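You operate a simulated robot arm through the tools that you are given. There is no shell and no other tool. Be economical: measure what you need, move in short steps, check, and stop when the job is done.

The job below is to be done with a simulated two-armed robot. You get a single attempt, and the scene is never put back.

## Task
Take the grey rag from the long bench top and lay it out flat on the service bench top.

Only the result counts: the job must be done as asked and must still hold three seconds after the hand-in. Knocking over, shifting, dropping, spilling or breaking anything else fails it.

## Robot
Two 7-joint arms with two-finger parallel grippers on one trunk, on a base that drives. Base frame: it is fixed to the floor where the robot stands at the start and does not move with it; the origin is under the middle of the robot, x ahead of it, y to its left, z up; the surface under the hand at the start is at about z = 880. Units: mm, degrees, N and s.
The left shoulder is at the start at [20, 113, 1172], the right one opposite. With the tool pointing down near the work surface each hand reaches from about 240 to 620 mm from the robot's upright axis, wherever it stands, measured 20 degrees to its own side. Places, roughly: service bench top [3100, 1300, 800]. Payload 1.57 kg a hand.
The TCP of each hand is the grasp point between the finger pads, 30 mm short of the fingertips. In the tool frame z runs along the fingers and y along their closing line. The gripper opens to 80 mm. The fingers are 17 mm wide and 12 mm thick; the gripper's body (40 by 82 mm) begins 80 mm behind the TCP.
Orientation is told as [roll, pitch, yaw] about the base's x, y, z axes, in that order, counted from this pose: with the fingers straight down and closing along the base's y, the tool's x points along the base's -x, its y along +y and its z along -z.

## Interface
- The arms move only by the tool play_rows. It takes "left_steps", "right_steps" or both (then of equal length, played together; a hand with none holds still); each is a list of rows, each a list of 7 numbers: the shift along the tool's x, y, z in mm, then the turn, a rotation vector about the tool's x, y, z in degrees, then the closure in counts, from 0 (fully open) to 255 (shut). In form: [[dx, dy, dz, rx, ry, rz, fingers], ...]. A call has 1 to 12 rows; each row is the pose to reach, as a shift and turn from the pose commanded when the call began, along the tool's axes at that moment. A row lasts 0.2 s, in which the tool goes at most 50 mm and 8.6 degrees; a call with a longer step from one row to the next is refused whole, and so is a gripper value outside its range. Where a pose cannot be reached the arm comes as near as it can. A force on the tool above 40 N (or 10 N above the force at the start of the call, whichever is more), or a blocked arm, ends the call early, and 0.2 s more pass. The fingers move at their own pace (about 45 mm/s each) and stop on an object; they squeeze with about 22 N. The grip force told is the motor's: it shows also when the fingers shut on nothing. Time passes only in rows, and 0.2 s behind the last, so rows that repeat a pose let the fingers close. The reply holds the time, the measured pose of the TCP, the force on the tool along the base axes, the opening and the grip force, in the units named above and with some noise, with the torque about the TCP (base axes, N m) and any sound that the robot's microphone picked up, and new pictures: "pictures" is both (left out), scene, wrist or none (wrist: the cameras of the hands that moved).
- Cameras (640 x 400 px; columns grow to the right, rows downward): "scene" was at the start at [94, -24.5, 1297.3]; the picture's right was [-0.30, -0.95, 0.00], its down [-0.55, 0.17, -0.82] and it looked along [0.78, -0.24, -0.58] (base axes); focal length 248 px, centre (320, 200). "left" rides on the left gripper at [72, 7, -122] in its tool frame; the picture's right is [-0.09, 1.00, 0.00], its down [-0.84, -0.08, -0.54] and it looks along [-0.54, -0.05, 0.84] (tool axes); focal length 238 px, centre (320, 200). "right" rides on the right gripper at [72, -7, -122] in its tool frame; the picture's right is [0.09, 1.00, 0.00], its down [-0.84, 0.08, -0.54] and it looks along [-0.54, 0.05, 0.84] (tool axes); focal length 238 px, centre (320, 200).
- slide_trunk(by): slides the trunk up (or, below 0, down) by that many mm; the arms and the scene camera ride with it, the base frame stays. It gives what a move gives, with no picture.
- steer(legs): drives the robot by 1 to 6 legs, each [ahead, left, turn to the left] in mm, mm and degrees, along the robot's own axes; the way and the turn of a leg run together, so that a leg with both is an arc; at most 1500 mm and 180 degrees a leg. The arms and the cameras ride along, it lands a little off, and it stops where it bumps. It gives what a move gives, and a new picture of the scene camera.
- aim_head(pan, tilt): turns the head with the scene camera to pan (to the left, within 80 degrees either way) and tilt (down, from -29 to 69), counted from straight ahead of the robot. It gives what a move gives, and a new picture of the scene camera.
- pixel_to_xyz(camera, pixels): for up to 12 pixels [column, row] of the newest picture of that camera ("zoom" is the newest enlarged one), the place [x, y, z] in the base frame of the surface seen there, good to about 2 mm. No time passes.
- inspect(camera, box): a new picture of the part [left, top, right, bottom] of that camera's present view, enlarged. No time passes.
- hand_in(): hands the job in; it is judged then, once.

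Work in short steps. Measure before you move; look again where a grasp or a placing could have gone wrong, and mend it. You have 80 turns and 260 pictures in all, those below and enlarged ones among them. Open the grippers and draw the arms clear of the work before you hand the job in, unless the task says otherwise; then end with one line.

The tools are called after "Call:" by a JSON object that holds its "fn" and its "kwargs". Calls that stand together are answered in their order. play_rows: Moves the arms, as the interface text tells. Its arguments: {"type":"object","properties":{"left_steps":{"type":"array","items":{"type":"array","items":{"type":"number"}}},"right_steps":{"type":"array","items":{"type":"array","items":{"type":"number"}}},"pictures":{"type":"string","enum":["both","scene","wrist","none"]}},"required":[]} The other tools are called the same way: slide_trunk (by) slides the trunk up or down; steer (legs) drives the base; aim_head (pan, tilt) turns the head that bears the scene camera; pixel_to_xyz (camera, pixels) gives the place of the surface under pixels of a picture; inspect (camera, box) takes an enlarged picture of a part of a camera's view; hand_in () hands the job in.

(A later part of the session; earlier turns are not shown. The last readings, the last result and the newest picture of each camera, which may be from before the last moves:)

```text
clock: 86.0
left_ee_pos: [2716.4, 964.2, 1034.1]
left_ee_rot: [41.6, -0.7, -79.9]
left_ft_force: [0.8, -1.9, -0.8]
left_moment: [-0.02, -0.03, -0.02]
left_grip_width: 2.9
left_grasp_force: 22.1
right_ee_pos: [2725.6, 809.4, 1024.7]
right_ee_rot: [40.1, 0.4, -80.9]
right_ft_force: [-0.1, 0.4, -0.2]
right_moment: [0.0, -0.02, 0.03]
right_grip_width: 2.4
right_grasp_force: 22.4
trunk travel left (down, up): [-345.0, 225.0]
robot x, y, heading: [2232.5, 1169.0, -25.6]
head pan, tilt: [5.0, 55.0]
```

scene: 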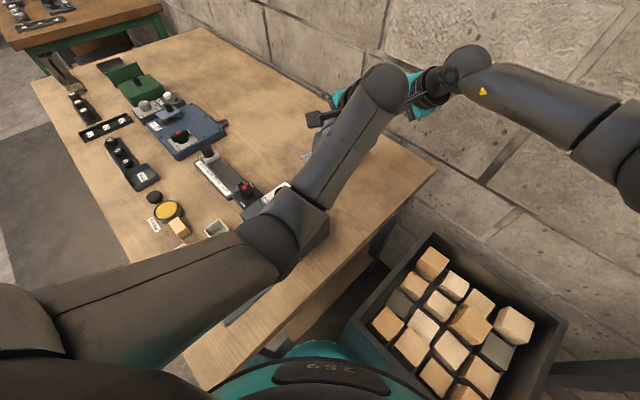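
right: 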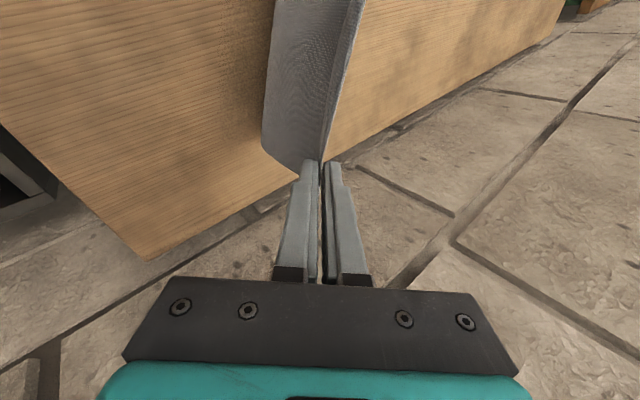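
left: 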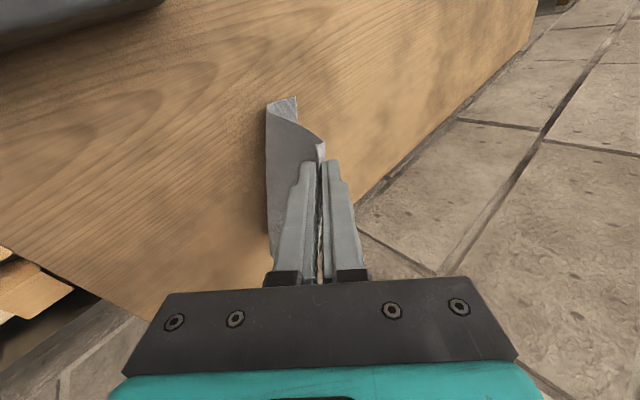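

The left wrist again touches the right camera housing (left lags 10 mm). I look at the cloth's state closely before correcting.

Call:
{"fn": "inspect", "kwargs": {"camera": "left", "box": [220, 70, 412, 190]}}

Call:
{"fn": "pixel_to_xyz", "kwargs": {"camera": "left", "pixels": [[293, 101], [270, 106], [280, 105], [268, 130], [269, 200], [290, 130], [318, 148]]}}

Call:
{"fn": "pixel_to_xyz", "kwargs": {"camera": "right", "pixels": [[264, 100], [265, 140], [275, 20], [290, 165], [315, 100], [355, 20], [345, 60]]}}

```text
3.33 times, centred on (316, 130) of left
```

zoom: 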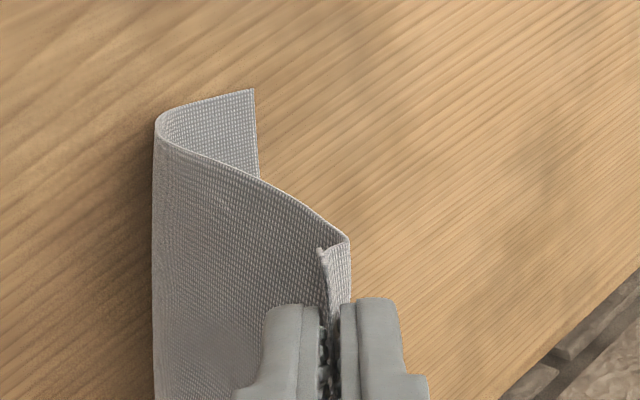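

```text
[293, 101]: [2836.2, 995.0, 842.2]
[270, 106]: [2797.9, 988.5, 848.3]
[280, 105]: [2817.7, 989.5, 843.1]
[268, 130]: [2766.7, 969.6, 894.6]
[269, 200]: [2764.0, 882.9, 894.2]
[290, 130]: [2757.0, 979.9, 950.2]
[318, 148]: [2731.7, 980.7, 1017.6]
```

```text
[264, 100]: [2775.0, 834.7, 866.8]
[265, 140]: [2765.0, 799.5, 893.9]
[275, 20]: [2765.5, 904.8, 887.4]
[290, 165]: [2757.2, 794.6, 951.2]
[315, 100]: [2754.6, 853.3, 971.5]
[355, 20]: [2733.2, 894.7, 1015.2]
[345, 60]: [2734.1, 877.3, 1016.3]
```

The cloth now lies properly: bottom edge flat at (2836,995), curving up smoothly to the hands. To separate the arms I untilt the right hand to 15° and tilt the left a little more, in place.

Call:
{"fn": "play_rows", "kwargs": {"right_steps": [[0, 2, 1.6, 6.5, 0, 0, 255], [0, 4, 3.2, 13, 0, 0, 255], [0, 6, 5, 19, 0, 0, 255], [0, 7.7, 6.4, 25, 0, 0, 255], [0, 7.7, 6.4, 25, 0, 0, 255]], "left_steps": [[0, 0, 0, -2, 0, 0, 255], [0, 0, 0, -4, 0, 0, 255], [0, 0, 0, -6, 0, 0, 255], [0, 0, 0, -8, 0, 0, 255], [0, 0, 0, -8, 0, 0, 255]], "pictures": "both"}}

```text
clock: 87.2
left_ee_pos: [2716.4, 962.3, 1034.8]
left_ee_rot: [49.7, -0.6, -80.0]
left_ft_force: [-0.5, -2.7, -0.2]
left_moment: [-0.06, -0.01, -0.06]
left_grip_width: 2.3
left_grasp_force: 22.4
right_ee_pos: [2735.7, 810.6, 1025.2]
right_ee_rot: [15.1, 0.3, -80.9]
right_ft_force: [0.4, 3.5, 0.2]
right_moment: [0.1, -0.04, 0.04]
right_grip_width: 2.3
right_grasp_force: 21.9
trunk travel left (down, up): [-345.0, 225.0]
robot x, y, heading: [2235.2, 1166.0, -25.7]
head pan, tilt: [5.0, 55.0]
```

scene: 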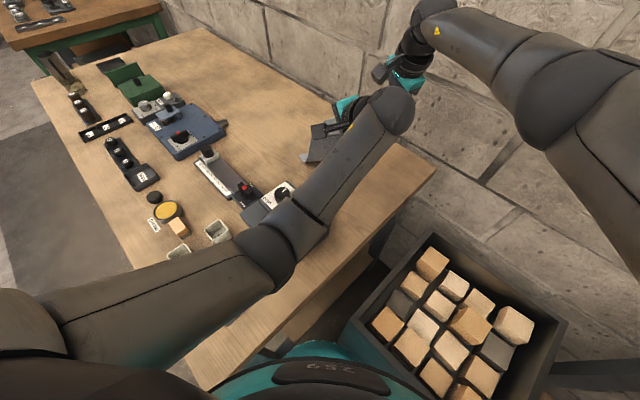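
right: 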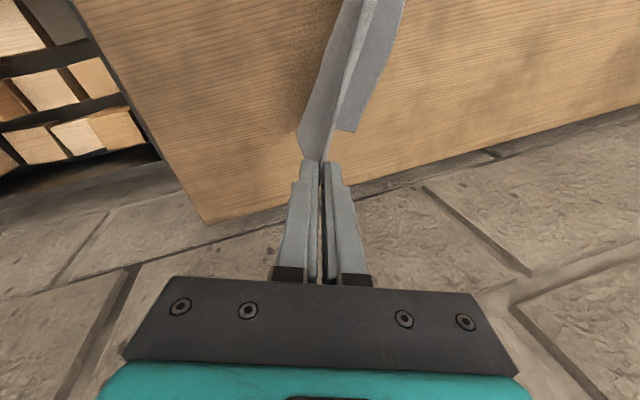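
left: 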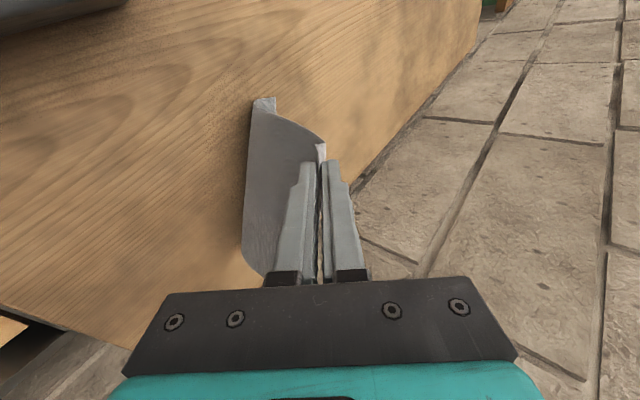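

The hands are visibly separated now, yet the left hand still sits ~17 mm from its target. I check the clearance of the left elbow over the tester and the forearm.

Call:
{"fn": "pixel_to_xyz", "kwargs": {"camera": "scene", "pixels": [[270, 265], [295, 240], [315, 225], [318, 240], [300, 265], [285, 283], [390, 110], [405, 125], [345, 165], [385, 75], [400, 80], [283, 195]]}}

Call:
{"fn": "inspect", "kwargs": {"camera": "scene", "box": [220, 0, 480, 300]}}

```text
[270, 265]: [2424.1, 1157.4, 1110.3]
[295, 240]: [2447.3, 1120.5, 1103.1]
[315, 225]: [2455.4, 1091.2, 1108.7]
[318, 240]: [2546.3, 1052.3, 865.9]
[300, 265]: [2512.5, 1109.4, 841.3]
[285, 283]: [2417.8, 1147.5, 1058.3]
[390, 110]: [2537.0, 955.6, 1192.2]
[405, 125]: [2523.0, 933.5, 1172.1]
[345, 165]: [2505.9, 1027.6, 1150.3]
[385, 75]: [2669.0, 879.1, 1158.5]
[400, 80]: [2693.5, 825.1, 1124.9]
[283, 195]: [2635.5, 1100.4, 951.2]
```

```text
1.33 times, centred on (350, 150) of scene
```

zoom: 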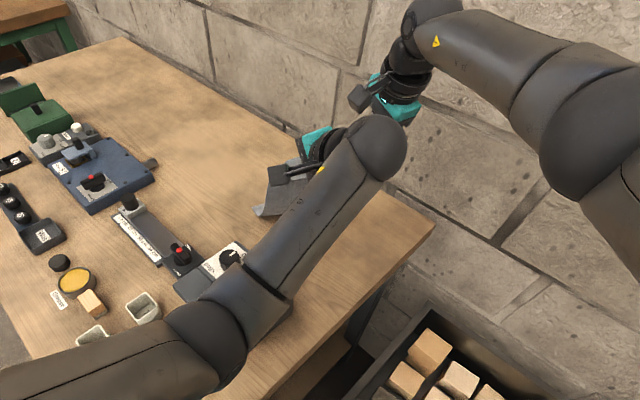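

All links are clear of the tester, so it is likely the left wrist's own limit at this tilt. The grasp pose with both hands nearly vertical worked before, so I untilt the left hand to 20° too and watch its position.

Call:
{"fn": "play_rows", "kwargs": {"left_steps": [[0, 0, 0, 6, 0, 0, 255], [0, 0, 0, 12, 0, 0, 255], [0, 0, 0, 18, 0, 0, 255], [0, 0, 0, 24, 0, 0, 255], [0, 0, 0, 29, 0, 0, 255], [0, 0, 0, 29, 0, 0, 255]], "pictures": "scene"}}

```text
clock: 88.6
left_ee_pos: [2710.1, 962.9, 1024.1]
left_ee_rot: [19.5, 0.1, -80.3]
left_ft_force: [0.1, -2.4, 0.3]
left_moment: [-0.1, -0.06, -0.01]
left_grip_width: 2.8
left_grasp_force: 22.1
right_ee_pos: [2735.2, 809.1, 1025.9]
right_ee_rot: [15.1, 0.2, -81.3]
right_ft_force: [-0.4, 2.6, -0.5]
right_moment: [0.08, -0.01, 0.01]
right_grip_width: 2.3
right_grasp_force: 21.7
trunk travel left (down, up): [-345.0, 225.0]
robot x, y, heading: [2232.1, 1169.2, -26.1]
head pan, tilt: [5.0, 55.0]
```

scene: 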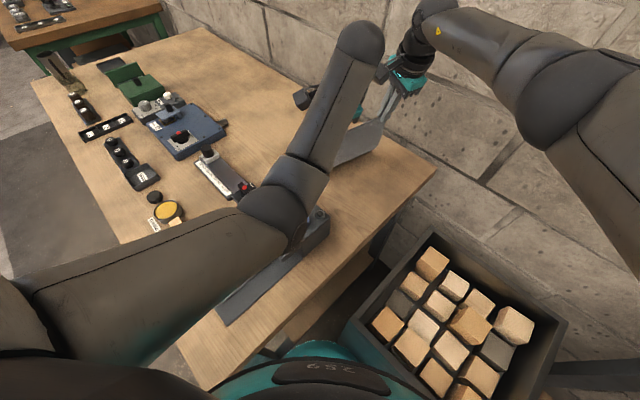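

The left height is now right. I check the gap between the left wrist ball (360,45) and the right camera (384,72).

Call:
{"fn": "pixel_to_xyz", "kwargs": {"camera": "scene", "pixels": [[360, 45], [378, 45], [381, 60], [384, 72], [392, 72], [355, 80], [380, 30], [300, 225], [320, 222]]}}

Call:
{"fn": "inspect", "kwargs": {"camera": "scene", "box": [280, 0, 480, 180]}}

```text
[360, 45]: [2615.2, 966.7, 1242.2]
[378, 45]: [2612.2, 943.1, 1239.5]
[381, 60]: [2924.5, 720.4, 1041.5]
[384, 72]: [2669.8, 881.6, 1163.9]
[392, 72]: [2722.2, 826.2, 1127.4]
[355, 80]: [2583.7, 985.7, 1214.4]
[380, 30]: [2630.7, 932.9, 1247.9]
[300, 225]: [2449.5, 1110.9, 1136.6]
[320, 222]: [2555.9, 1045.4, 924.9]
```

```text
2.22 times, centred on (380, 90) of scene
```

zoom: 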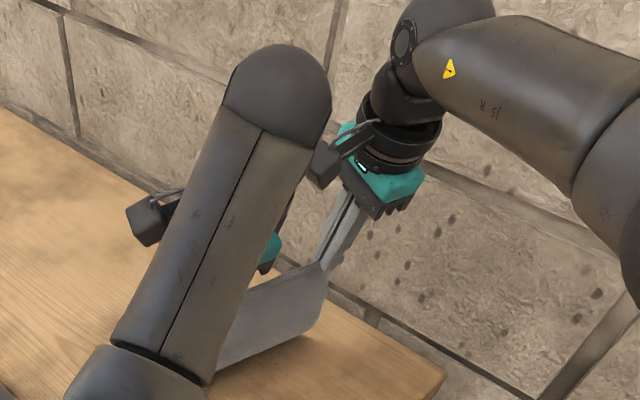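

There is a small but real gap, so I continue the arc: n1–n4 at slow pace, then check.

Call:
{"fn": "play_rows", "kwargs": {"left_steps": [[0, -9, 1.5, 0, 0, 0, 255], [0, -18.1, 3.2, 0, 0, 0, 255], [0, -27, 7, 0, 0, 0, 255], [0, -35.6, 10.7, 0, 0, 0, 255], [0, -44, 15.5, 0, 0, 0, 255], [0, -52.9, 20.5, 0, 0, 0, 255], [0, -61, 26.5, 0, 0, 0, 255], [0, -69.9, 32.5, 0, 0, 0, 255]], "right_steps": [[0, -9, 2.2, 0, 0, 0, 255], [0, -17.7, 4.5, 0, 0, 0, 255], [0, -26, 9, 0, 0, 0, 255], [0, -34.7, 13.4, 0, 0, 0, 255], [0, -43, 19, 0, 0, 0, 255], [0, -51.1, 24.5, 0, 0, 0, 255], [0, -59, 31, 0, 0, 0, 255], [0, -67.2, 37.8, 0, 0, 0, 255]], "pictures": "both"}}

```text
clock: 90.6
left_ee_pos: [2692.8, 967.9, 993.4]
left_ee_rot: [23.7, -1.0, -78.4]
left_ft_force: [-1.3, -9.8, -2.3]
left_moment: [-0.29, 0.09, -0.2]
left_grip_width: 2.7
left_grasp_force: 21.7
right_ee_pos: [2683.9, 809.6, 972.5]
right_ee_rot: [15.5, 1.1, -80.5]
right_ft_force: [2.2, 10.3, 1.2]
right_moment: [0.36, -0.09, 0.02]
right_grip_width: 2.6
right_grasp_force: 21.8
trunk travel left (down, up): [-345.0, 225.0]
robot x, y, heading: [2229.7, 1168.9, -25.6]
head pan, tilt: [5.0, 55.0]
stopped in row 8 (left hand): the arm was blocked; the commanded pose is now the measured one
```

scene: 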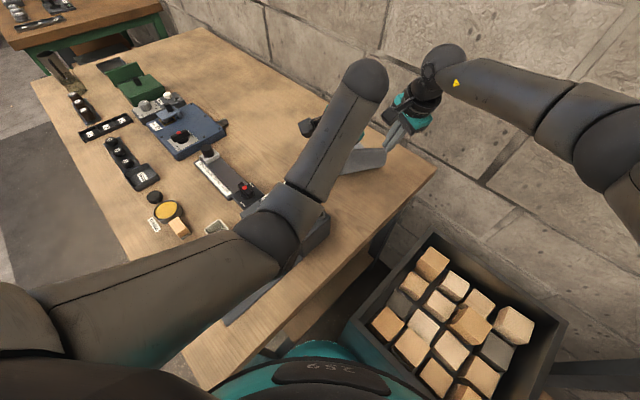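
right: 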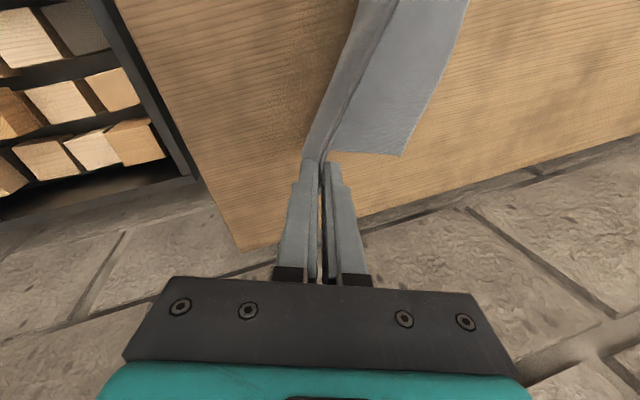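
left: 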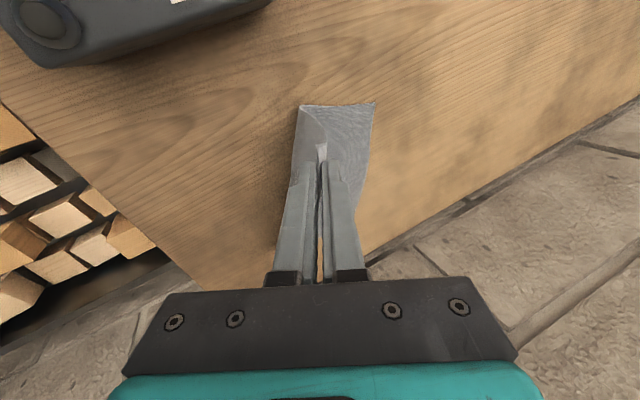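

The cloth lies nicely so far, but the left elbow is folded against the torso. I will finish the lay using the base (moving back along the lay direction) and the trunk (down), arms held fixed. First I bring the right hand level with the left to take off the 10 N pull between them.

Call:
{"fn": "play_rows", "kwargs": {"right_steps": [[0.5, 12, -4, 0, 0, 0, 255], [1, 25, -7, 0, 0, 0, 255], [1.6, 37.8, -10.3, 0, 0, 0, 255], [1.6, 37.8, -10.3, 0, 0, 0, 255]], "pictures": "both"}}

```text
clock: 91.6
left_ee_pos: [2692.4, 969.5, 993.8]
left_ee_rot: [23.8, -0.5, -78.2]
left_ft_force: [1.1, -5.8, 0.0]
left_moment: [-0.12, -0.05, -0.07]
left_grip_width: 2.5
left_grasp_force: 22.3
right_ee_pos: [2714.8, 810.6, 991.7]
right_ee_rot: [15.2, 0.6, -80.8]
right_ft_force: [-0.6, 4.6, 0.0]
right_moment: [0.15, 0.02, 0.04]
right_grip_width: 2.4
right_grasp_force: 22.0
trunk travel left (down, up): [-345.0, 225.0]
robot x, y, heading: [2231.1, 1165.8, -25.9]
head pan, tilt: [5.0, 55.0]
```

scene: 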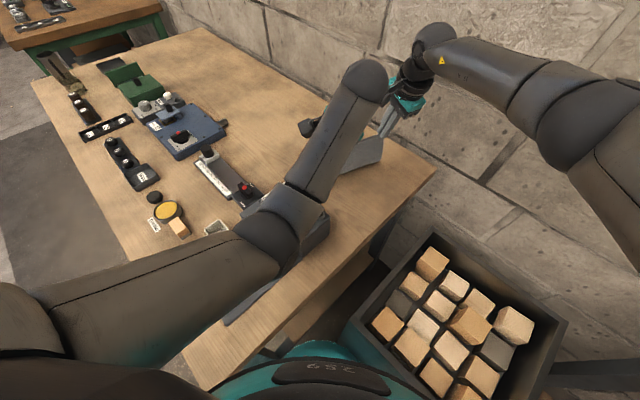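
right: 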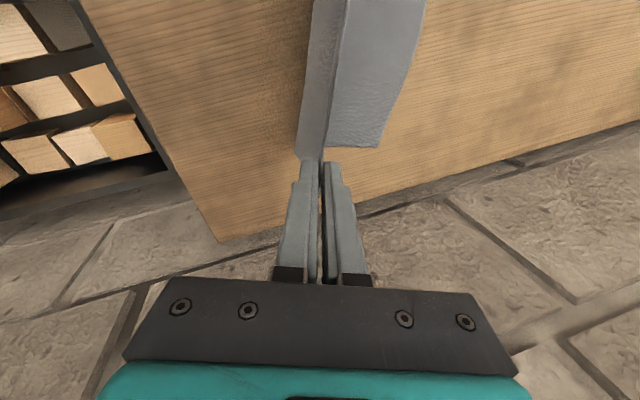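

Tension dropped to 5 N. I move the right hand 6 mm toward the left, and measure the laid bottom corner at (376,144) in the right picture.

Call:
{"fn": "pixel_to_xyz", "kwargs": {"camera": "right", "pixels": [[374, 143], [335, 140], [345, 80], [420, 20], [350, 20], [305, 140]]}}

Call:
{"fn": "play_rows", "kwargs": {"right_steps": [[3, 0, 0, 0, 0, 0, 255], [6, 0, 0, 0, 0, 0, 255]], "pictures": "none"}}

Call:
{"fn": "inspect", "kwargs": {"camera": "left", "box": [160, 60, 480, 260]}}

Call:
{"fn": "pixel_to_xyz", "kwargs": {"camera": "left", "pixels": [[370, 106], [302, 108], [310, 112], [322, 146]]}}

```text
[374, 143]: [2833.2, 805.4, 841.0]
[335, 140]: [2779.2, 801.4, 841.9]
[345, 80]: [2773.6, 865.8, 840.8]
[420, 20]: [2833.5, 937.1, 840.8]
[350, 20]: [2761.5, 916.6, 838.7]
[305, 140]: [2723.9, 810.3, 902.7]
```

```text
clock: 92.2
left_ee_pos: [2693.0, 968.9, 992.5]
left_ee_rot: [23.7, -0.4, -78.1]
left_ft_force: [1.4, 0.2, 0.7]
left_moment: [-0.02, -0.03, -0.02]
left_grip_width: 2.3
left_grasp_force: 22.5
right_ee_pos: [2713.5, 817.1, 992.6]
right_ee_rot: [15.4, 0.6, -80.8]
right_ft_force: [-0.6, -0.8, 0.1]
right_moment: [-0.02, 0.01, -0.01]
right_grip_width: 2.3
right_grasp_force: 22.0
trunk travel left (down, up): [-345.0, 225.0]
robot x, y, heading: [2233.2, 1167.3, -25.8]
head pan, tilt: [5.0, 55.0]
```

```text
2.00 times, centred on (320, 160) of left
```

zoom: 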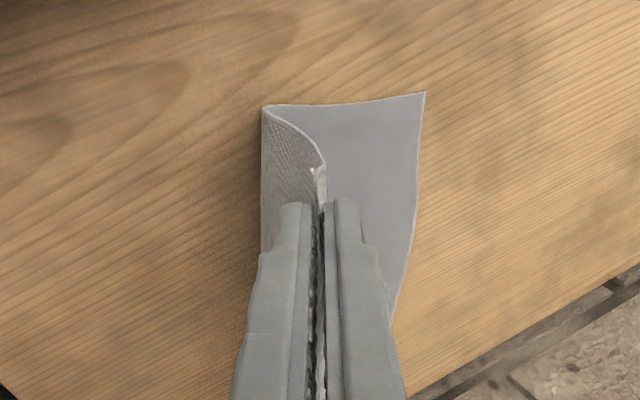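

```text
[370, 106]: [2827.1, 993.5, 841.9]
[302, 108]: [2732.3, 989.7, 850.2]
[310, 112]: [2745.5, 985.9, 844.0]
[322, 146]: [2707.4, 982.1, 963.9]
```

The pull is gone, and about 95 mm of the rag lies flat with its far corners at (2827,993) and (2833,805). I now move base back along the lay direction and trunk down in small alternating steps.

Call:
{"fn": "pixel_to_xyz", "kwargs": {"camera": "scene", "pixels": [[580, 130], [620, 200], [275, 255], [285, 270], [310, 245]]}}

Call:
{"fn": "steer", "kwargs": {"legs": [[-25, -16, 0]]}}

Call:
{"fn": "slide_trunk", "kwargs": {"by": -18}}

Call:
{"fn": "steer", "kwargs": {"legs": [[-21, -13.5, 0]]}}

Call:
{"fn": "slide_trunk", "kwargs": {"by": -22}}

Call:
{"fn": "inspect", "kwargs": {"camera": "left", "box": [0, 0, 640, 400]}}

```text
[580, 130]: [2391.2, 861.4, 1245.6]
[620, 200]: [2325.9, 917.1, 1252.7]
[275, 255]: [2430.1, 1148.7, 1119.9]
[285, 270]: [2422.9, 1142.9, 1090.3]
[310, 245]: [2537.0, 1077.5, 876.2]
```

```text
clock: 93.0
left_ee_pos: [2662.4, 964.8, 993.3]
left_ee_rot: [23.7, -0.6, -78.2]
left_ft_force: [0.5, -0.5, 0.5]
left_moment: [0.02, -0.06, -0.01]
left_grip_width: 2.3
left_grasp_force: 21.6
right_ee_pos: [2684.0, 813.4, 992.9]
right_ee_rot: [15.3, 0.7, -80.7]
right_ft_force: [-0.5, -0.8, 1.1]
right_moment: [0.0, 0.0, 0.02]
right_grip_width: 2.3
right_grasp_force: 22.1
trunk travel left (down, up): [-345.0, 225.0]
robot x, y, heading: [2200.1, 1164.5, -25.6]
head pan, tilt: [5.0, 55.0]
```

scene: 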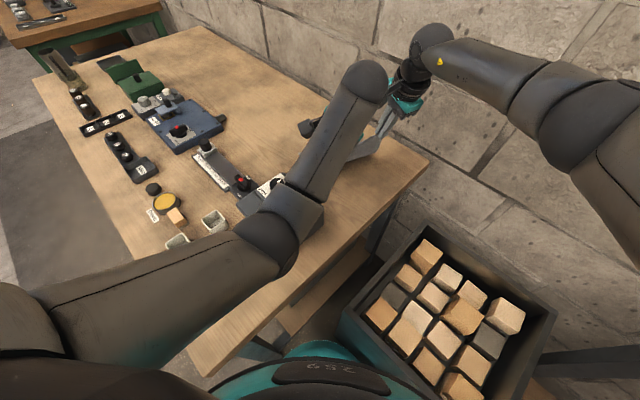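

```text
clock: 93.6
left_ee_pos: [2664.9, 966.7, 975.7]
left_ee_rot: [23.7, -0.5, -78.0]
left_ft_force: [0.3, -1.0, 0.5]
left_moment: [0.01, 0.0, -0.01]
left_grip_width: 2.7
left_grasp_force: 21.7
right_ee_pos: [2684.2, 814.7, 974.3]
right_ee_rot: [15.3, 0.7, -80.7]
right_ft_force: [-0.2, 0.1, 0.5]
right_moment: [-0.03, -0.03, 0.01]
right_grip_width: 2.2
right_grasp_force: 22.2
trunk travel left (down, up): [-327.0, 243.0]
robot x, y, heading: [2203.7, 1164.4, -25.9]
head pan, tilt: [5.0, 55.0]
```

```text
clock: 94.5
left_ee_pos: [2638.0, 961.9, 974.3]
left_ee_rot: [23.6, -0.5, -78.1]
left_ft_force: [-0.8, -0.6, 0.1]
left_moment: [0.02, -0.02, -0.01]
left_grip_width: 2.6
left_grasp_force: 22.0
right_ee_pos: [2658.7, 811.8, 974.7]
right_ee_rot: [15.4, 0.7, -80.8]
right_ft_force: [-0.9, -0.3, -0.4]
right_moment: [0.01, 0.0, 0.0]
right_grip_width: 2.5
right_grasp_force: 21.8
trunk travel left (down, up): [-327.0, 243.0]
robot x, y, heading: [2178.9, 1161.9, -26.0]
head pan, tilt: [5.0, 55.0]
```

scene: 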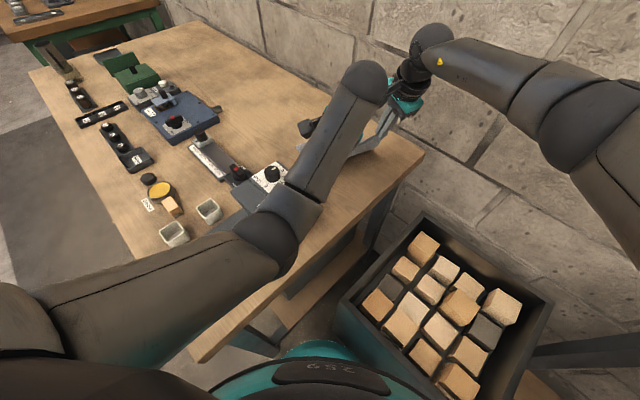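

```text
clock: 95.1
left_ee_pos: [2639.1, 963.0, 952.8]
left_ee_rot: [23.9, -0.7, -78.0]
left_ft_force: [-0.2, -0.5, -0.1]
left_moment: [0.01, -0.01, -0.05]
left_grip_width: 2.6
left_grasp_force: 22.3
right_ee_pos: [2659.9, 810.7, 952.9]
right_ee_rot: [15.2, 0.8, -80.7]
right_ft_force: [-0.3, -0.2, 0.6]
right_moment: [-0.04, -0.02, 0.01]
right_grip_width: 2.5
right_grasp_force: 21.3
trunk travel left (down, up): [-305.0, 265.0]
robot x, y, heading: [2178.3, 1159.4, -25.8]
head pan, tilt: [5.0, 55.0]
```

```text
1.00 times, centred on (320, 200) of left (not enlarged: the box is as wide or as high as the picture)
```

zoom: 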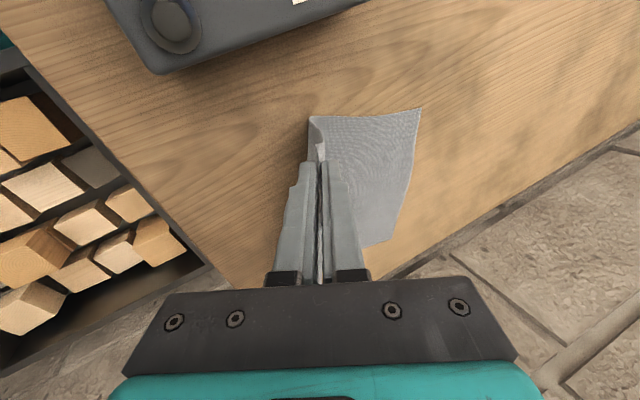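

Going well. I measure the far corner (420,111) and the crease near (311,120), then continue.

Call:
{"fn": "pixel_to_xyz", "kwargs": {"camera": "zoom", "pixels": [[418, 112], [345, 119], [325, 122], [311, 122], [310, 150], [390, 236], [322, 148], [150, 65]]}}

```text
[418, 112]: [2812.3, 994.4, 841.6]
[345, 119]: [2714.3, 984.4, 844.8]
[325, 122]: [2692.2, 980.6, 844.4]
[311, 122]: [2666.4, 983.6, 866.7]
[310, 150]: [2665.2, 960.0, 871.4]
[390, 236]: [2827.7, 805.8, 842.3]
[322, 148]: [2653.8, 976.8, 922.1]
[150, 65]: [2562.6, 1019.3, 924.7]
```

The far edge has slipped to x≈2812–2828, so the near right corner would end right at the bench's end edge. I lift the rag free with the trunk and will re-lay it about 30 mm farther in, with less pull. Trunk up and base back in first.

Call:
{"fn": "slide_trunk", "kwargs": {"by": 155}}

Call:
{"fn": "steer", "kwargs": {"legs": [[54, 35, 0]]}}

Call:
{"fn": "inspect", "kwargs": {"camera": "left", "box": [0, 0, 640, 400]}}

```text
clock: 96.9
left_ee_pos: [2638.7, 964.1, 1107.3]
left_ee_rot: [23.7, -0.5, -78.1]
left_ft_force: [0.5, -0.2, -0.1]
left_moment: [0.01, 0.01, -0.01]
left_grip_width: 2.6
left_grasp_force: 21.8
right_ee_pos: [2660.4, 811.2, 1108.4]
right_ee_rot: [15.3, 0.7, -80.8]
right_ft_force: [-0.2, -0.4, -0.5]
right_moment: [-0.02, -0.03, -0.01]
right_grip_width: 2.3
right_grasp_force: 21.9
trunk travel left (down, up): [-460.0, 110.0]
robot x, y, heading: [2179.0, 1162.1, -25.6]
head pan, tilt: [5.0, 55.0]
```

```text
clock: 98.0
left_ee_pos: [2696.2, 972.1, 1107.5]
left_ee_rot: [23.8, -0.6, -77.7]
left_ft_force: [-0.4, 0.1, -0.5]
left_moment: [0.03, -0.01, -0.01]
left_grip_width: 2.6
left_grasp_force: 22.2
right_ee_pos: [2717.0, 820.6, 1108.7]
right_ee_rot: [15.4, 0.7, -80.4]
right_ft_force: [0.3, 0.1, 0.0]
right_moment: [-0.01, -0.03, 0.02]
right_grip_width: 2.4
right_grasp_force: 21.6
trunk travel left (down, up): [-460.0, 110.0]
robot x, y, heading: [2235.9, 1165.8, -25.5]
head pan, tilt: [5.0, 55.0]
stopped in leg 1: the robot was blocked; the commanded pose is now the measured one
```

scene: 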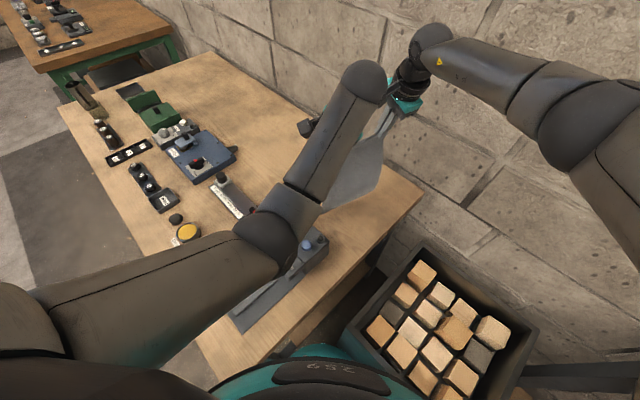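

```text
1.00 times, centred on (320, 200) of left (not enlarged: the box is as wide or as high as the picture)
```

zoom: 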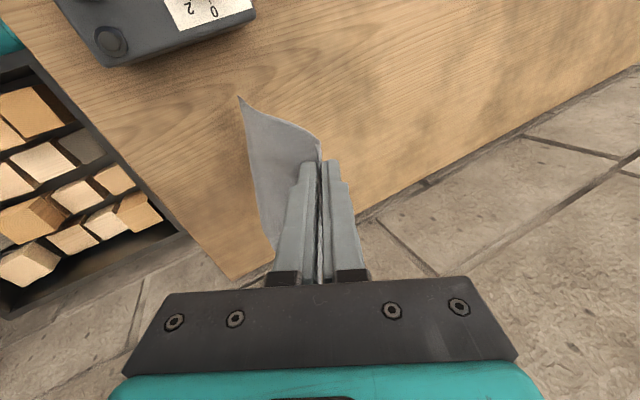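

The rag hangs free, but the base bumped lightly at u≈2517. I back off 6 mm and check that the bench and tester are where they were.

Call:
{"fn": "pixel_to_xyz", "kwargs": {"camera": "scene", "pixels": [[420, 191], [390, 215], [328, 243], [340, 250], [372, 268], [402, 252], [350, 325]]}}

Call:
{"fn": "steer", "kwargs": {"legs": [[-5, -3, 0]]}}

```text
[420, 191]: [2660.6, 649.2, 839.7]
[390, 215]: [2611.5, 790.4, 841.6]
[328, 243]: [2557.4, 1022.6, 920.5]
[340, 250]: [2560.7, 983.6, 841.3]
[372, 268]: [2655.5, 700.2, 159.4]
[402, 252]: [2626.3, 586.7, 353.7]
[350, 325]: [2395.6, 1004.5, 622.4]
```

```text
clock: 98.8
left_ee_pos: [2691.7, 972.0, 1107.3]
left_ee_rot: [23.9, -0.6, -77.7]
left_ft_force: [-1.0, -0.9, -0.4]
left_moment: [0.02, 0.02, -0.02]
left_grip_width: 2.3
left_grasp_force: 22.2
right_ee_pos: [2714.2, 819.4, 1105.8]
right_ee_rot: [15.3, 0.8, -80.4]
right_ft_force: [-0.4, 0.1, -0.7]
right_moment: [0.03, -0.02, -0.04]
right_grip_width: 2.4
right_grasp_force: 21.7
trunk travel left (down, up): [-460.0, 110.0]
robot x, y, heading: [2230.1, 1167.8, -25.6]
head pan, tilt: [5.0, 55.0]
```

scene: 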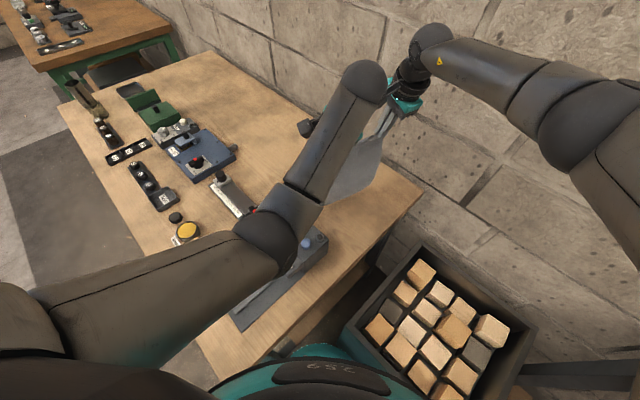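

Everything is where it was. I extend both hands outward along the lay direction (left to x≈2849), then tilt them again to reach.

Call:
{"fn": "play_rows", "kwargs": {"left_steps": [[-3, 23, 10, 0, 0, 0, 255], [-6, 46, 20, 0, 0, 0, 255], [-10, 69, 30.5, 0, 0, 0, 255], [-13, 90, 40, 0, 0, 0, 255], [-15, 104, 46, -4.4, 0, 0, 255], [-17, 116, 51.5, -8.8, 0, 0, 255], [-18.5, 128, 57, -13.2, 0, 0, 255], [-20.7, 142.8, 63.3, -17.6, 0, 0, 255], [-20.7, 142.8, 63.3, -22, 0, 0, 255], [-20.7, 142.8, 63.3, -26, 0, 0, 255], [-20.7, 142.8, 63.3, -26, 0, 0, 255], [-20.7, 142.8, 63.3, -26, 0, 0, 255]], "right_steps": [[-2, 24, 6.5, 0, 0, 0, 255], [-4, 48, 13, 0, 0, 0, 255], [-6, 73, 20, 0, 0, 0, 255], [-8, 95, 26, 0, 0, 0, 255], [-9, 110, 30, -6.5, 0, 0, 255], [-10, 122, 33.5, -13, 0, 0, 255], [-11, 135, 37, -19.5, 0, 0, 255], [-12.2, 150.6, 41.2, -26, 0, 0, 255], [-12.2, 150.6, 41.2, -32.5, 0, 0, 255], [-12.2, 150.6, 41.2, -39, 0, 0, 255], [-12.2, 150.6, 41.2, -39, 0, 0, 255], [-12.2, 150.6, 41.2, -39, 0, 0, 255]], "pictures": "both"}}

```text
clock: 100.5
left_ee_pos: [2846.4, 995.3, 1107.2]
left_ee_rot: [38.8, -0.6, -76.9]
left_ft_force: [0.6, 0.1, -0.6]
left_moment: [-0.04, 0.05, -0.03]
left_grip_width: 2.4
left_grasp_force: 22.2
right_ee_pos: [2821.6, 874.1, 1117.7]
right_ee_rot: [38.2, -0.2, -76.3]
right_ft_force: [-0.1, 0.0, -1.5]
right_moment: [-0.05, -0.07, 0.08]
right_grip_width: 2.3
right_grasp_force: 22.0
right hand out of reach, approached as far as the arm can: row 2, 3, 4, 5, 6, 7, 8
trunk travel left (down, up): [-460.0, 110.0]
robot x, y, heading: [2228.6, 1164.7, -25.7]
head pan, tilt: [5.0, 55.0]
stopped in row 8 (right hand): the force on the tool passed its limit at 67 N (the readings are from after the stop); the commanded pose is now the measured one
```

scene: 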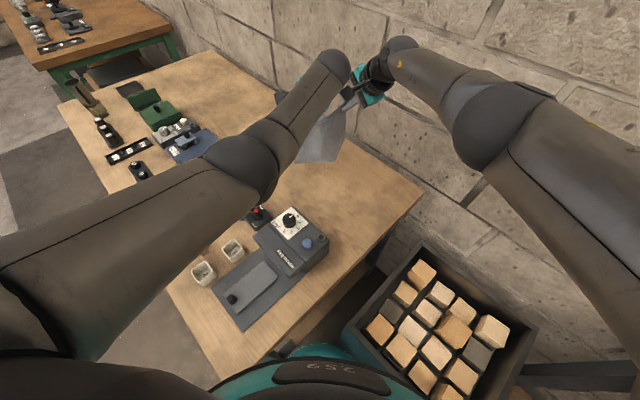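
right: 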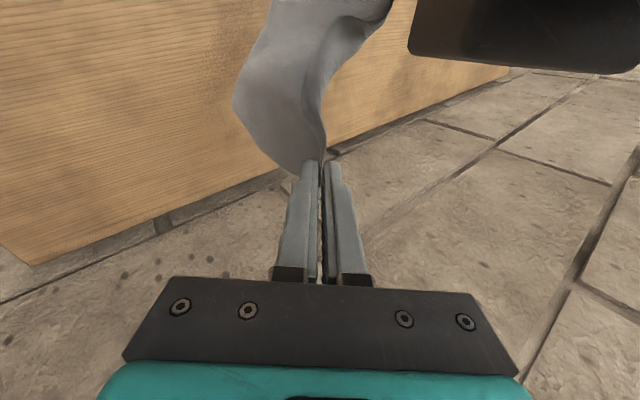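
left: 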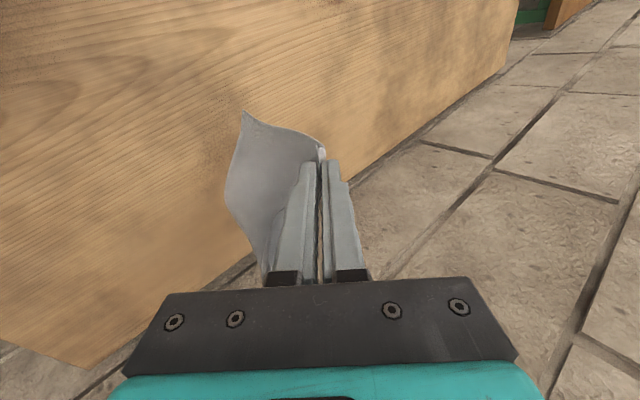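

The trunk was too high for that reach, so the right hand strayed inward and met the left; both still hold the rag. I separate them, raise the hands while tilting, and will then lower the trunk back.

Call:
{"fn": "play_rows", "kwargs": {"left_steps": [[-3, 0, 0, 0, 0, 0, 255], [-6, 0, 0, 0, 0, 0, 255], [-9.7, -2, -1, 0, 0, 0, 255], [-9.7, 11.8, -18.1, -2.2, -0.5, 0.6, 255], [-9.7, 25.6, -35.2, -4.4, -1, 1.2, 255], [-9.7, 39.4, -52.3, -6.6, -1.5, 1.9, 255], [-9.7, 53.2, -69.4, -8.8, -2, 2.5, 255], [-9.7, 67, -86.5, -11, -2.5, 3.1, 255]], "right_steps": [[-15, 0, 0, 0, 0, 0, 255], [-30, 4, 4, 0, 0, 0, 255], [-45.4, 10, 8, 0, 0, 0, 255], [-45.4, 25, -7, -3.4, -0.6, 0.7, 255], [-45.4, 42, -22, -6.8, -1.2, 1.5, 255], [-45.4, 60, -37, -10.2, -1.7, 2.2, 255], [-45.4, 78, -52, -13.6, -2.3, 3, 255], [-45.4, 94.9, -65.4, -17, -2.9, 3.7, 255]], "pictures": "scene"}}

Call:
{"fn": "slide_trunk", "kwargs": {"by": -105}}

```text
clock: 102.3
left_ee_pos: [2843.4, 981.0, 1218.4]
left_ee_rot: [50.2, 0.1, -81.1]
left_ft_force: [-0.3, -0.3, 0.5]
left_moment: [-0.04, 0.01, 0.02]
left_grip_width: 2.2
left_grasp_force: 22.0
right_ee_pos: [2863.9, 833.6, 1230.6]
right_ee_rot: [55.4, 0.8, -81.0]
right_ft_force: [1.0, 0.4, -0.1]
right_moment: [0.03, 0.0, 0.0]
right_grip_width: 2.3
right_grasp_force: 22.2
right hand out of reach, approached as far as the arm can: row 1, 2, 3, 4, 5, 6, 7
trunk travel left (down, up): [-460.0, 110.0]
robot x, y, heading: [2228.0, 1164.6, -25.5]
head pan, tilt: [5.0, 55.0]
```

scene: 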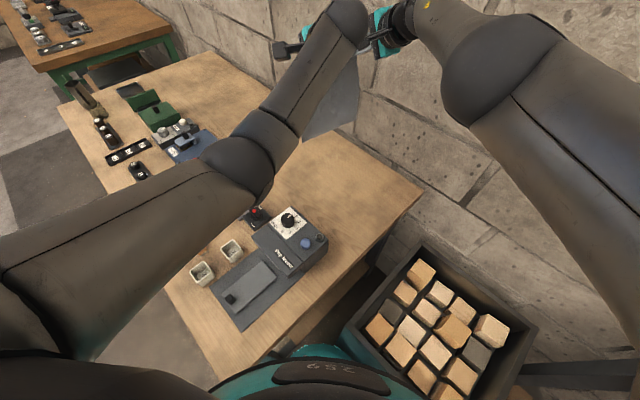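

```text
clock: 103.7
left_ee_pos: [2844.1, 983.2, 1113.7]
left_ee_rot: [50.1, -0.1, -80.9]
left_ft_force: [0.2, -0.6, -0.5]
left_moment: [-0.01, 0.04, 0.01]
left_grip_width: 2.6
left_grasp_force: 21.8
right_ee_pos: [2864.4, 833.9, 1125.7]
right_ee_rot: [55.4, 0.6, -81.0]
right_ft_force: [0.2, -0.4, 0.3]
right_moment: [-0.01, 0.0, 0.01]
right_grip_width: 2.3
right_grasp_force: 22.0
trunk travel left (down, up): [-355.0, 215.0]
robot x, y, heading: [2226.2, 1169.8, -25.3]
head pan, tilt: [5.0, 55.0]
```

Both hands are back at the start (left (2844,983), right (2864,834)), 20–25 mm farther in than before. I lay again with a slightly slacker arc, untilting the right hand early so the arms stay apart.

Call:
{"fn": "play_rows", "kwargs": {"left_steps": [[0, -13.6, 3.5, 0, 0, 0, 255], [0, -27.2, 7.1, 0, 0, 0, 255], [0, -38.6, 7.5, 0, 0, 0, 255], [0, -50, 7.9, 0, 0, 0, 255], [0, -60, 2.7, 2, 0, 0, 255], [0, -69.7, -2.4, 4, 0, 0, 255], [0, -79.7, -7.2, 6.5, 0, 0, 255], [0, -89.7, -12, 9, 0, 0, 255], [0, -99.4, -15.5, 11.5, 0, 0, 255], [0, -109, -19.1, 14, 0, 0, 255], [0, -127.5, -23.7, 20, 0, 0, 255], [0, -145.7, -25.7, 26, 0, 0, 255]], "right_steps": [[-1, -19.2, 6.3, 1, 0, 0, 255], [-2, -38.4, 12.6, 2, 0, 0, 255], [-2, -48.4, 12, 4.5, 0, 0, 255], [-2, -58.4, 11.5, 7, 0, 0, 255], [-2, -67.3, 5.5, 10, 0, 0, 255], [-2, -76.1, -0.4, 13, 0, 0, 255], [-2, -85, -5.7, 16.5, 0, 0, 255], [-2, -94.1, -11.1, 20, 0, 0, 255], [-2, -103, -15.2, 23.5, 0, 0, 255], [-2, -112, -19.3, 27, 0, 0, 255], [-2, -129.8, -24.8, 34, 0, 0, 255], [-2, -147.9, -28.2, 40, 0, 0, 255]], "pictures": "both"}}

```text
clock: 106.3
left_ee_pos: [2732.1, 964.1, 1017.0]
left_ee_rot: [24.0, 0.1, -80.9]
left_ft_force: [0.8, -0.9, 0.7]
left_moment: [0.01, 0.02, 0.0]
left_grip_width: 2.4
left_grasp_force: 22.3
right_ee_pos: [2747.2, 820.9, 1016.4]
right_ee_rot: [15.1, 0.7, -80.9]
right_ft_force: [0.2, 0.3, -0.8]
right_moment: [-0.02, -0.01, 0.01]
right_grip_width: 2.4
right_grasp_force: 21.9
right hand out of reach, approached as far as the arm can: row 5, 6, 7, 8, 9, 11, 12
trunk travel left (down, up): [-355.0, 215.0]
robot x, y, heading: [2230.4, 1168.0, -25.6]
head pan, tilt: [5.0, 55.0]
```

scene: 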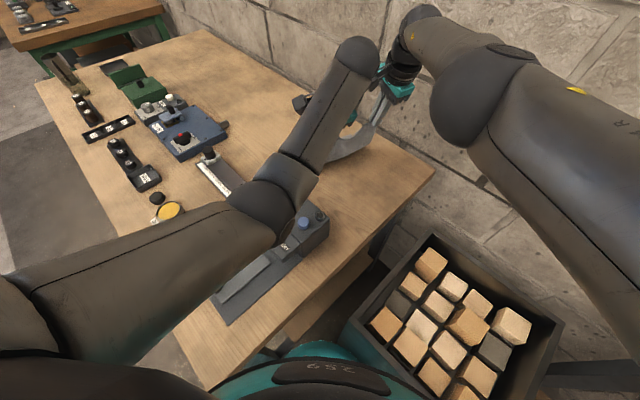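
right: 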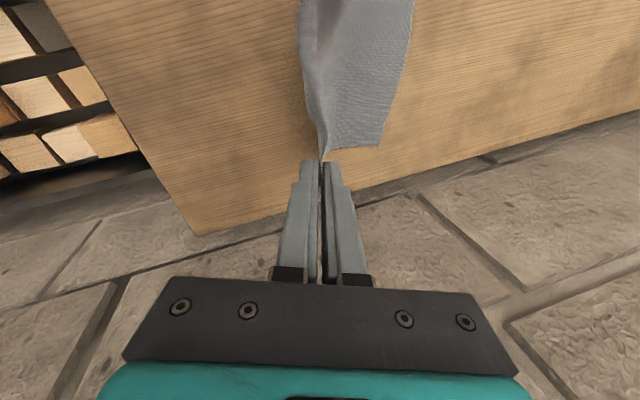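
left: 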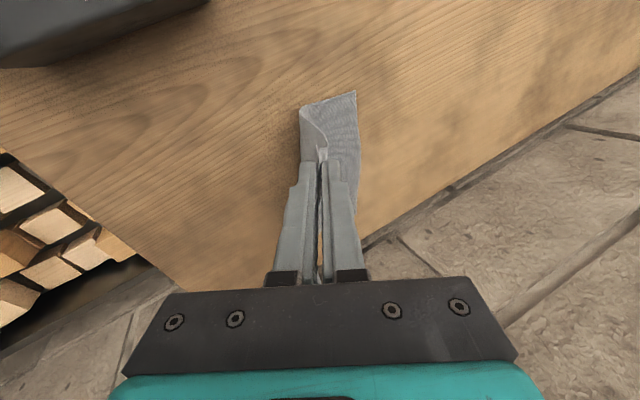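

The lay is going well without blocking. I measure the far corners, at (353,95) in the left picture and (379,144) in the right.

Call:
{"fn": "pixel_to_xyz", "kwargs": {"camera": "left", "pixels": [[353, 96], [305, 107], [325, 103], [302, 125]]}}

Call:
{"fn": "pixel_to_xyz", "kwargs": {"camera": "right", "pixels": [[377, 143], [400, 60], [330, 142], [345, 80], [310, 80]]}}

```text
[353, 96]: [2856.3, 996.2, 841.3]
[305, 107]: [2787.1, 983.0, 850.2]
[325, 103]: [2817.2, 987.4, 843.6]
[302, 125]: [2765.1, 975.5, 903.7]
```

```text
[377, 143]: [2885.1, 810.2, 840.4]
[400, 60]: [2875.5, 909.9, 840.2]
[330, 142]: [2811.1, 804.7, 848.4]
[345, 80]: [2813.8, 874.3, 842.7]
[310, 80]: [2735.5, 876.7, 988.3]
```

Far corners are now at (2856,996) and (2885,810), giving good margin everywhere. I spread the right hand 7 mm to remove sag, then continue with base and trunk steps.

Call:
{"fn": "play_rows", "kwargs": {"right_steps": [[-4, 0, 0, 0, 0, 0, 255], [-7, 0, 0, 0, 0, 0, 255]], "pictures": "none"}}

Call:
{"fn": "steer", "kwargs": {"legs": [[-16.5, -11.4, 0]]}}

Call:
{"fn": "slide_trunk", "kwargs": {"by": -14}}

Call:
{"fn": "steer", "kwargs": {"legs": [[-16.5, -11.4, 0]]}}

Call:
{"fn": "slide_trunk", "kwargs": {"by": -18}}

Call:
{"fn": "steer", "kwargs": {"legs": [[-13.2, -9.1, 0]]}}

Call:
{"fn": "slide_trunk", "kwargs": {"by": -22}}

Call:
{"fn": "inspect", "kwargs": {"camera": "left", "box": [0, 0, 640, 400]}}

```text
clock: 106.9
left_ee_pos: [2732.1, 963.5, 1018.1]
left_ee_rot: [24.1, 0.0, -80.9]
left_ft_force: [0.2, 0.3, 0.2]
left_moment: [0.0, -0.03, 0.01]
left_grip_width: 2.4
left_grasp_force: 21.6
right_ee_pos: [2746.1, 814.7, 1016.6]
right_ee_rot: [15.3, 0.6, -81.0]
right_ft_force: [-0.7, 1.1, -0.9]
right_moment: [0.0, -0.02, 0.02]
right_grip_width: 2.5
right_grasp_force: 21.7
trunk travel left (down, up): [-355.0, 215.0]
robot x, y, heading: [2228.9, 1165.6, -25.7]
head pan, tilt: [5.0, 55.0]
```

```text
clock: 107.7
left_ee_pos: [2711.7, 959.2, 1018.3]
left_ee_rot: [24.3, 0.0, -80.9]
left_ft_force: [0.0, -0.1, 0.2]
left_moment: [0.01, -0.06, -0.01]
left_grip_width: 2.7
left_grasp_force: 22.2
right_ee_pos: [2726.2, 811.2, 1018.0]
right_ee_rot: [15.4, 0.7, -81.1]
right_ft_force: [0.3, 0.5, -0.1]
right_moment: [0.0, -0.03, 0.0]
right_grip_width: 2.4
right_grasp_force: 22.0
trunk travel left (down, up): [-355.0, 215.0]
robot x, y, heading: [2210.5, 1162.9, -25.7]
head pan, tilt: [5.0, 55.0]
```

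scene: 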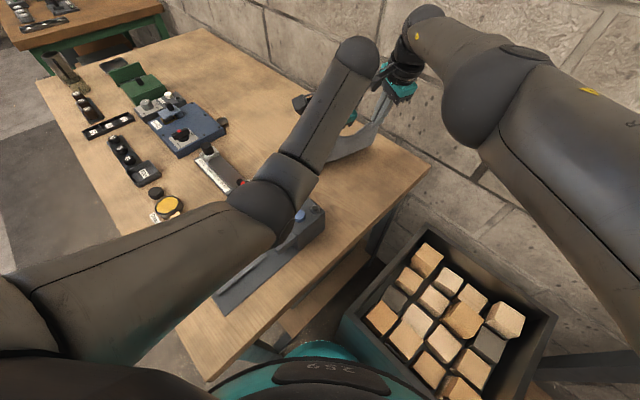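

```text
clock: 108.3
left_ee_pos: [2712.8, 960.7, 1003.1]
left_ee_rot: [24.1, 0.1, -81.0]
left_ft_force: [0.9, 0.6, -0.9]
left_moment: [0.03, 0.0, 0.02]
left_grip_width: 2.4
left_grasp_force: 22.1
right_ee_pos: [2725.4, 810.5, 1002.2]
right_ee_rot: [15.3, 0.6, -81.0]
right_ft_force: [0.3, -1.1, -0.3]
right_moment: [-0.02, -0.03, 0.0]
right_grip_width: 2.4
right_grasp_force: 22.2
trunk travel left (down, up): [-341.0, 229.0]
robot x, y, heading: [2209.9, 1166.8, -25.4]
head pan, tilt: [5.0, 55.0]
```

```text
clock: 109.1
left_ee_pos: [2693.1, 957.0, 1005.3]
left_ee_rot: [24.2, 0.0, -81.0]
left_ft_force: [-0.1, 0.2, 0.8]
left_moment: [-0.01, -0.03, -0.02]
left_grip_width: 2.5
left_grasp_force: 22.2
right_ee_pos: [2706.7, 809.7, 1003.5]
right_ee_rot: [15.4, 0.6, -81.0]
right_ft_force: [0.1, 0.0, 0.3]
right_moment: [-0.01, -0.04, 0.0]
right_grip_width: 2.7
right_grasp_force: 22.8
trunk travel left (down, up): [-341.0, 229.0]
robot x, y, heading: [2191.0, 1161.7, -25.7]
head pan, tilt: [5.0, 55.0]
```

scene: 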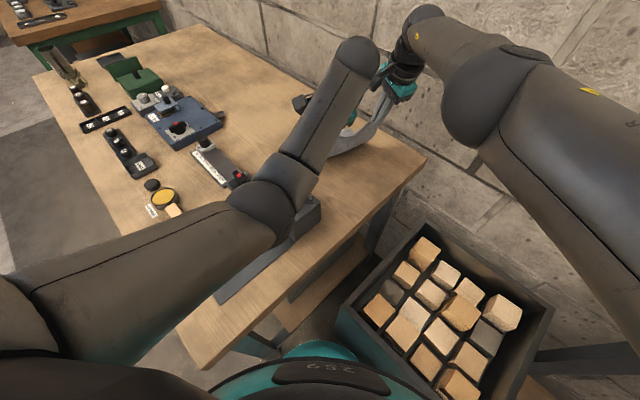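

```text
clock: 109.7
left_ee_pos: [2692.7, 957.0, 985.8]
left_ee_rot: [24.1, 0.0, -80.9]
left_ft_force: [0.2, -0.1, 0.7]
left_moment: [-0.02, -0.02, 0.06]
left_grip_width: 2.4
left_grasp_force: 22.1
right_ee_pos: [2706.5, 809.6, 985.7]
right_ee_rot: [15.3, 0.6, -80.9]
right_ft_force: [-0.3, -0.2, 0.1]
right_moment: [0.02, -0.02, 0.03]
right_grip_width: 2.4
right_grasp_force: 22.5
trunk travel left (down, up): [-323.0, 247.0]
robot x, y, heading: [2190.2, 1161.3, -25.7]
head pan, tilt: [5.0, 55.0]
```

```text
clock: 110.5
left_ee_pos: [2676.5, 955.0, 986.4]
left_ee_rot: [24.2, 0.0, -81.0]
left_ft_force: [0.7, 0.5, 0.6]
left_moment: [-0.01, -0.04, 0.02]
left_grip_width: 2.1
left_grasp_force: 21.8
right_ee_pos: [2690.3, 806.2, 984.4]
right_ee_rot: [15.5, 0.8, -80.9]
right_ft_force: [-0.1, -0.1, 0.7]
right_moment: [0.05, -0.03, 0.0]
right_grip_width: 2.5
right_grasp_force: 22.5
trunk travel left (down, up): [-323.0, 247.0]
robot x, y, heading: [2172.9, 1157.1, -25.4]
head pan, tilt: [5.0, 55.0]
```

scene: 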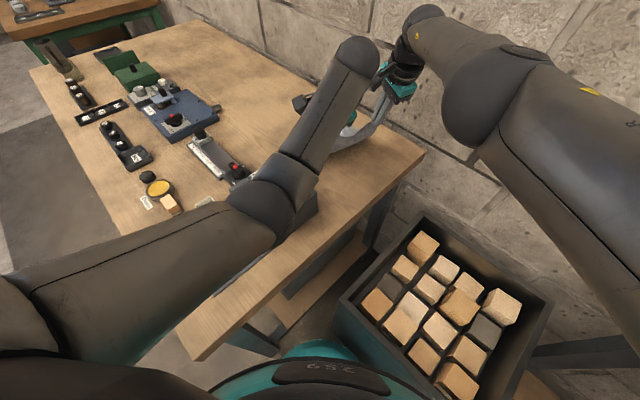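

```text
clock: 111.2
left_ee_pos: [2677.8, 955.0, 963.7]
left_ee_rot: [24.2, 0.2, -80.9]
left_ft_force: [0.1, 0.2, -0.6]
left_moment: [0.01, -0.01, 0.04]
left_grip_width: 2.5
left_grasp_force: 21.6
right_ee_pos: [2692.1, 806.9, 961.9]
right_ee_rot: [15.3, 0.7, -80.9]
right_ft_force: [0.1, 0.2, 0.0]
right_moment: [-0.01, -0.06, 0.01]
right_grip_width: 2.6
right_grasp_force: 22.2
trunk travel left (down, up): [-301.0, 269.0]
robot x, y, heading: [2177.5, 1157.0, -25.5]
head pan, tilt: [5.0, 55.0]
```

```text
1.00 times, centred on (320, 200) of left (not enlarged: the box is as wide or as high as the picture)
```

zoom: 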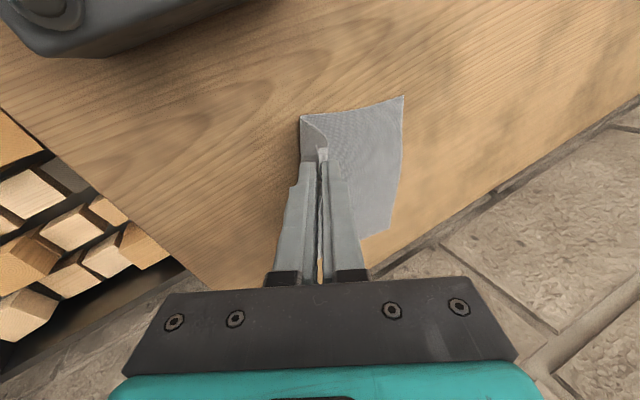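

Nearly there. Before lowering further I check far corner, crease, and the left elbow's height over the tester.

Call:
{"fn": "pixel_to_xyz", "kwargs": {"camera": "zoom", "pixels": [[401, 99], [345, 112], [320, 115], [303, 120], [385, 230]]}}

Call:
{"fn": "pixel_to_xyz", "kwargs": {"camera": "scene", "pixels": [[265, 210], [285, 195], [300, 170], [320, 140], [340, 105], [312, 200], [292, 225], [316, 210], [300, 232]]}}

```text
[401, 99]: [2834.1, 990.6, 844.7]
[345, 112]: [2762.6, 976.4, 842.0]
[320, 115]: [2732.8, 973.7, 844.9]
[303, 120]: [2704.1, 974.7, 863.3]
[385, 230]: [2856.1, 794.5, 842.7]
```

```text
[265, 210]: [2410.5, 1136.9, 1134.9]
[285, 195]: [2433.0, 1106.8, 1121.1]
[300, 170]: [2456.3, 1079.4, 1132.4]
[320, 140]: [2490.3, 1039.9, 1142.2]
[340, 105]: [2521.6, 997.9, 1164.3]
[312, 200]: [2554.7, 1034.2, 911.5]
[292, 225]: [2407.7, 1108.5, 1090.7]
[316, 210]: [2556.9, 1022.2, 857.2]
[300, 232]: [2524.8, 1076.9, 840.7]
```

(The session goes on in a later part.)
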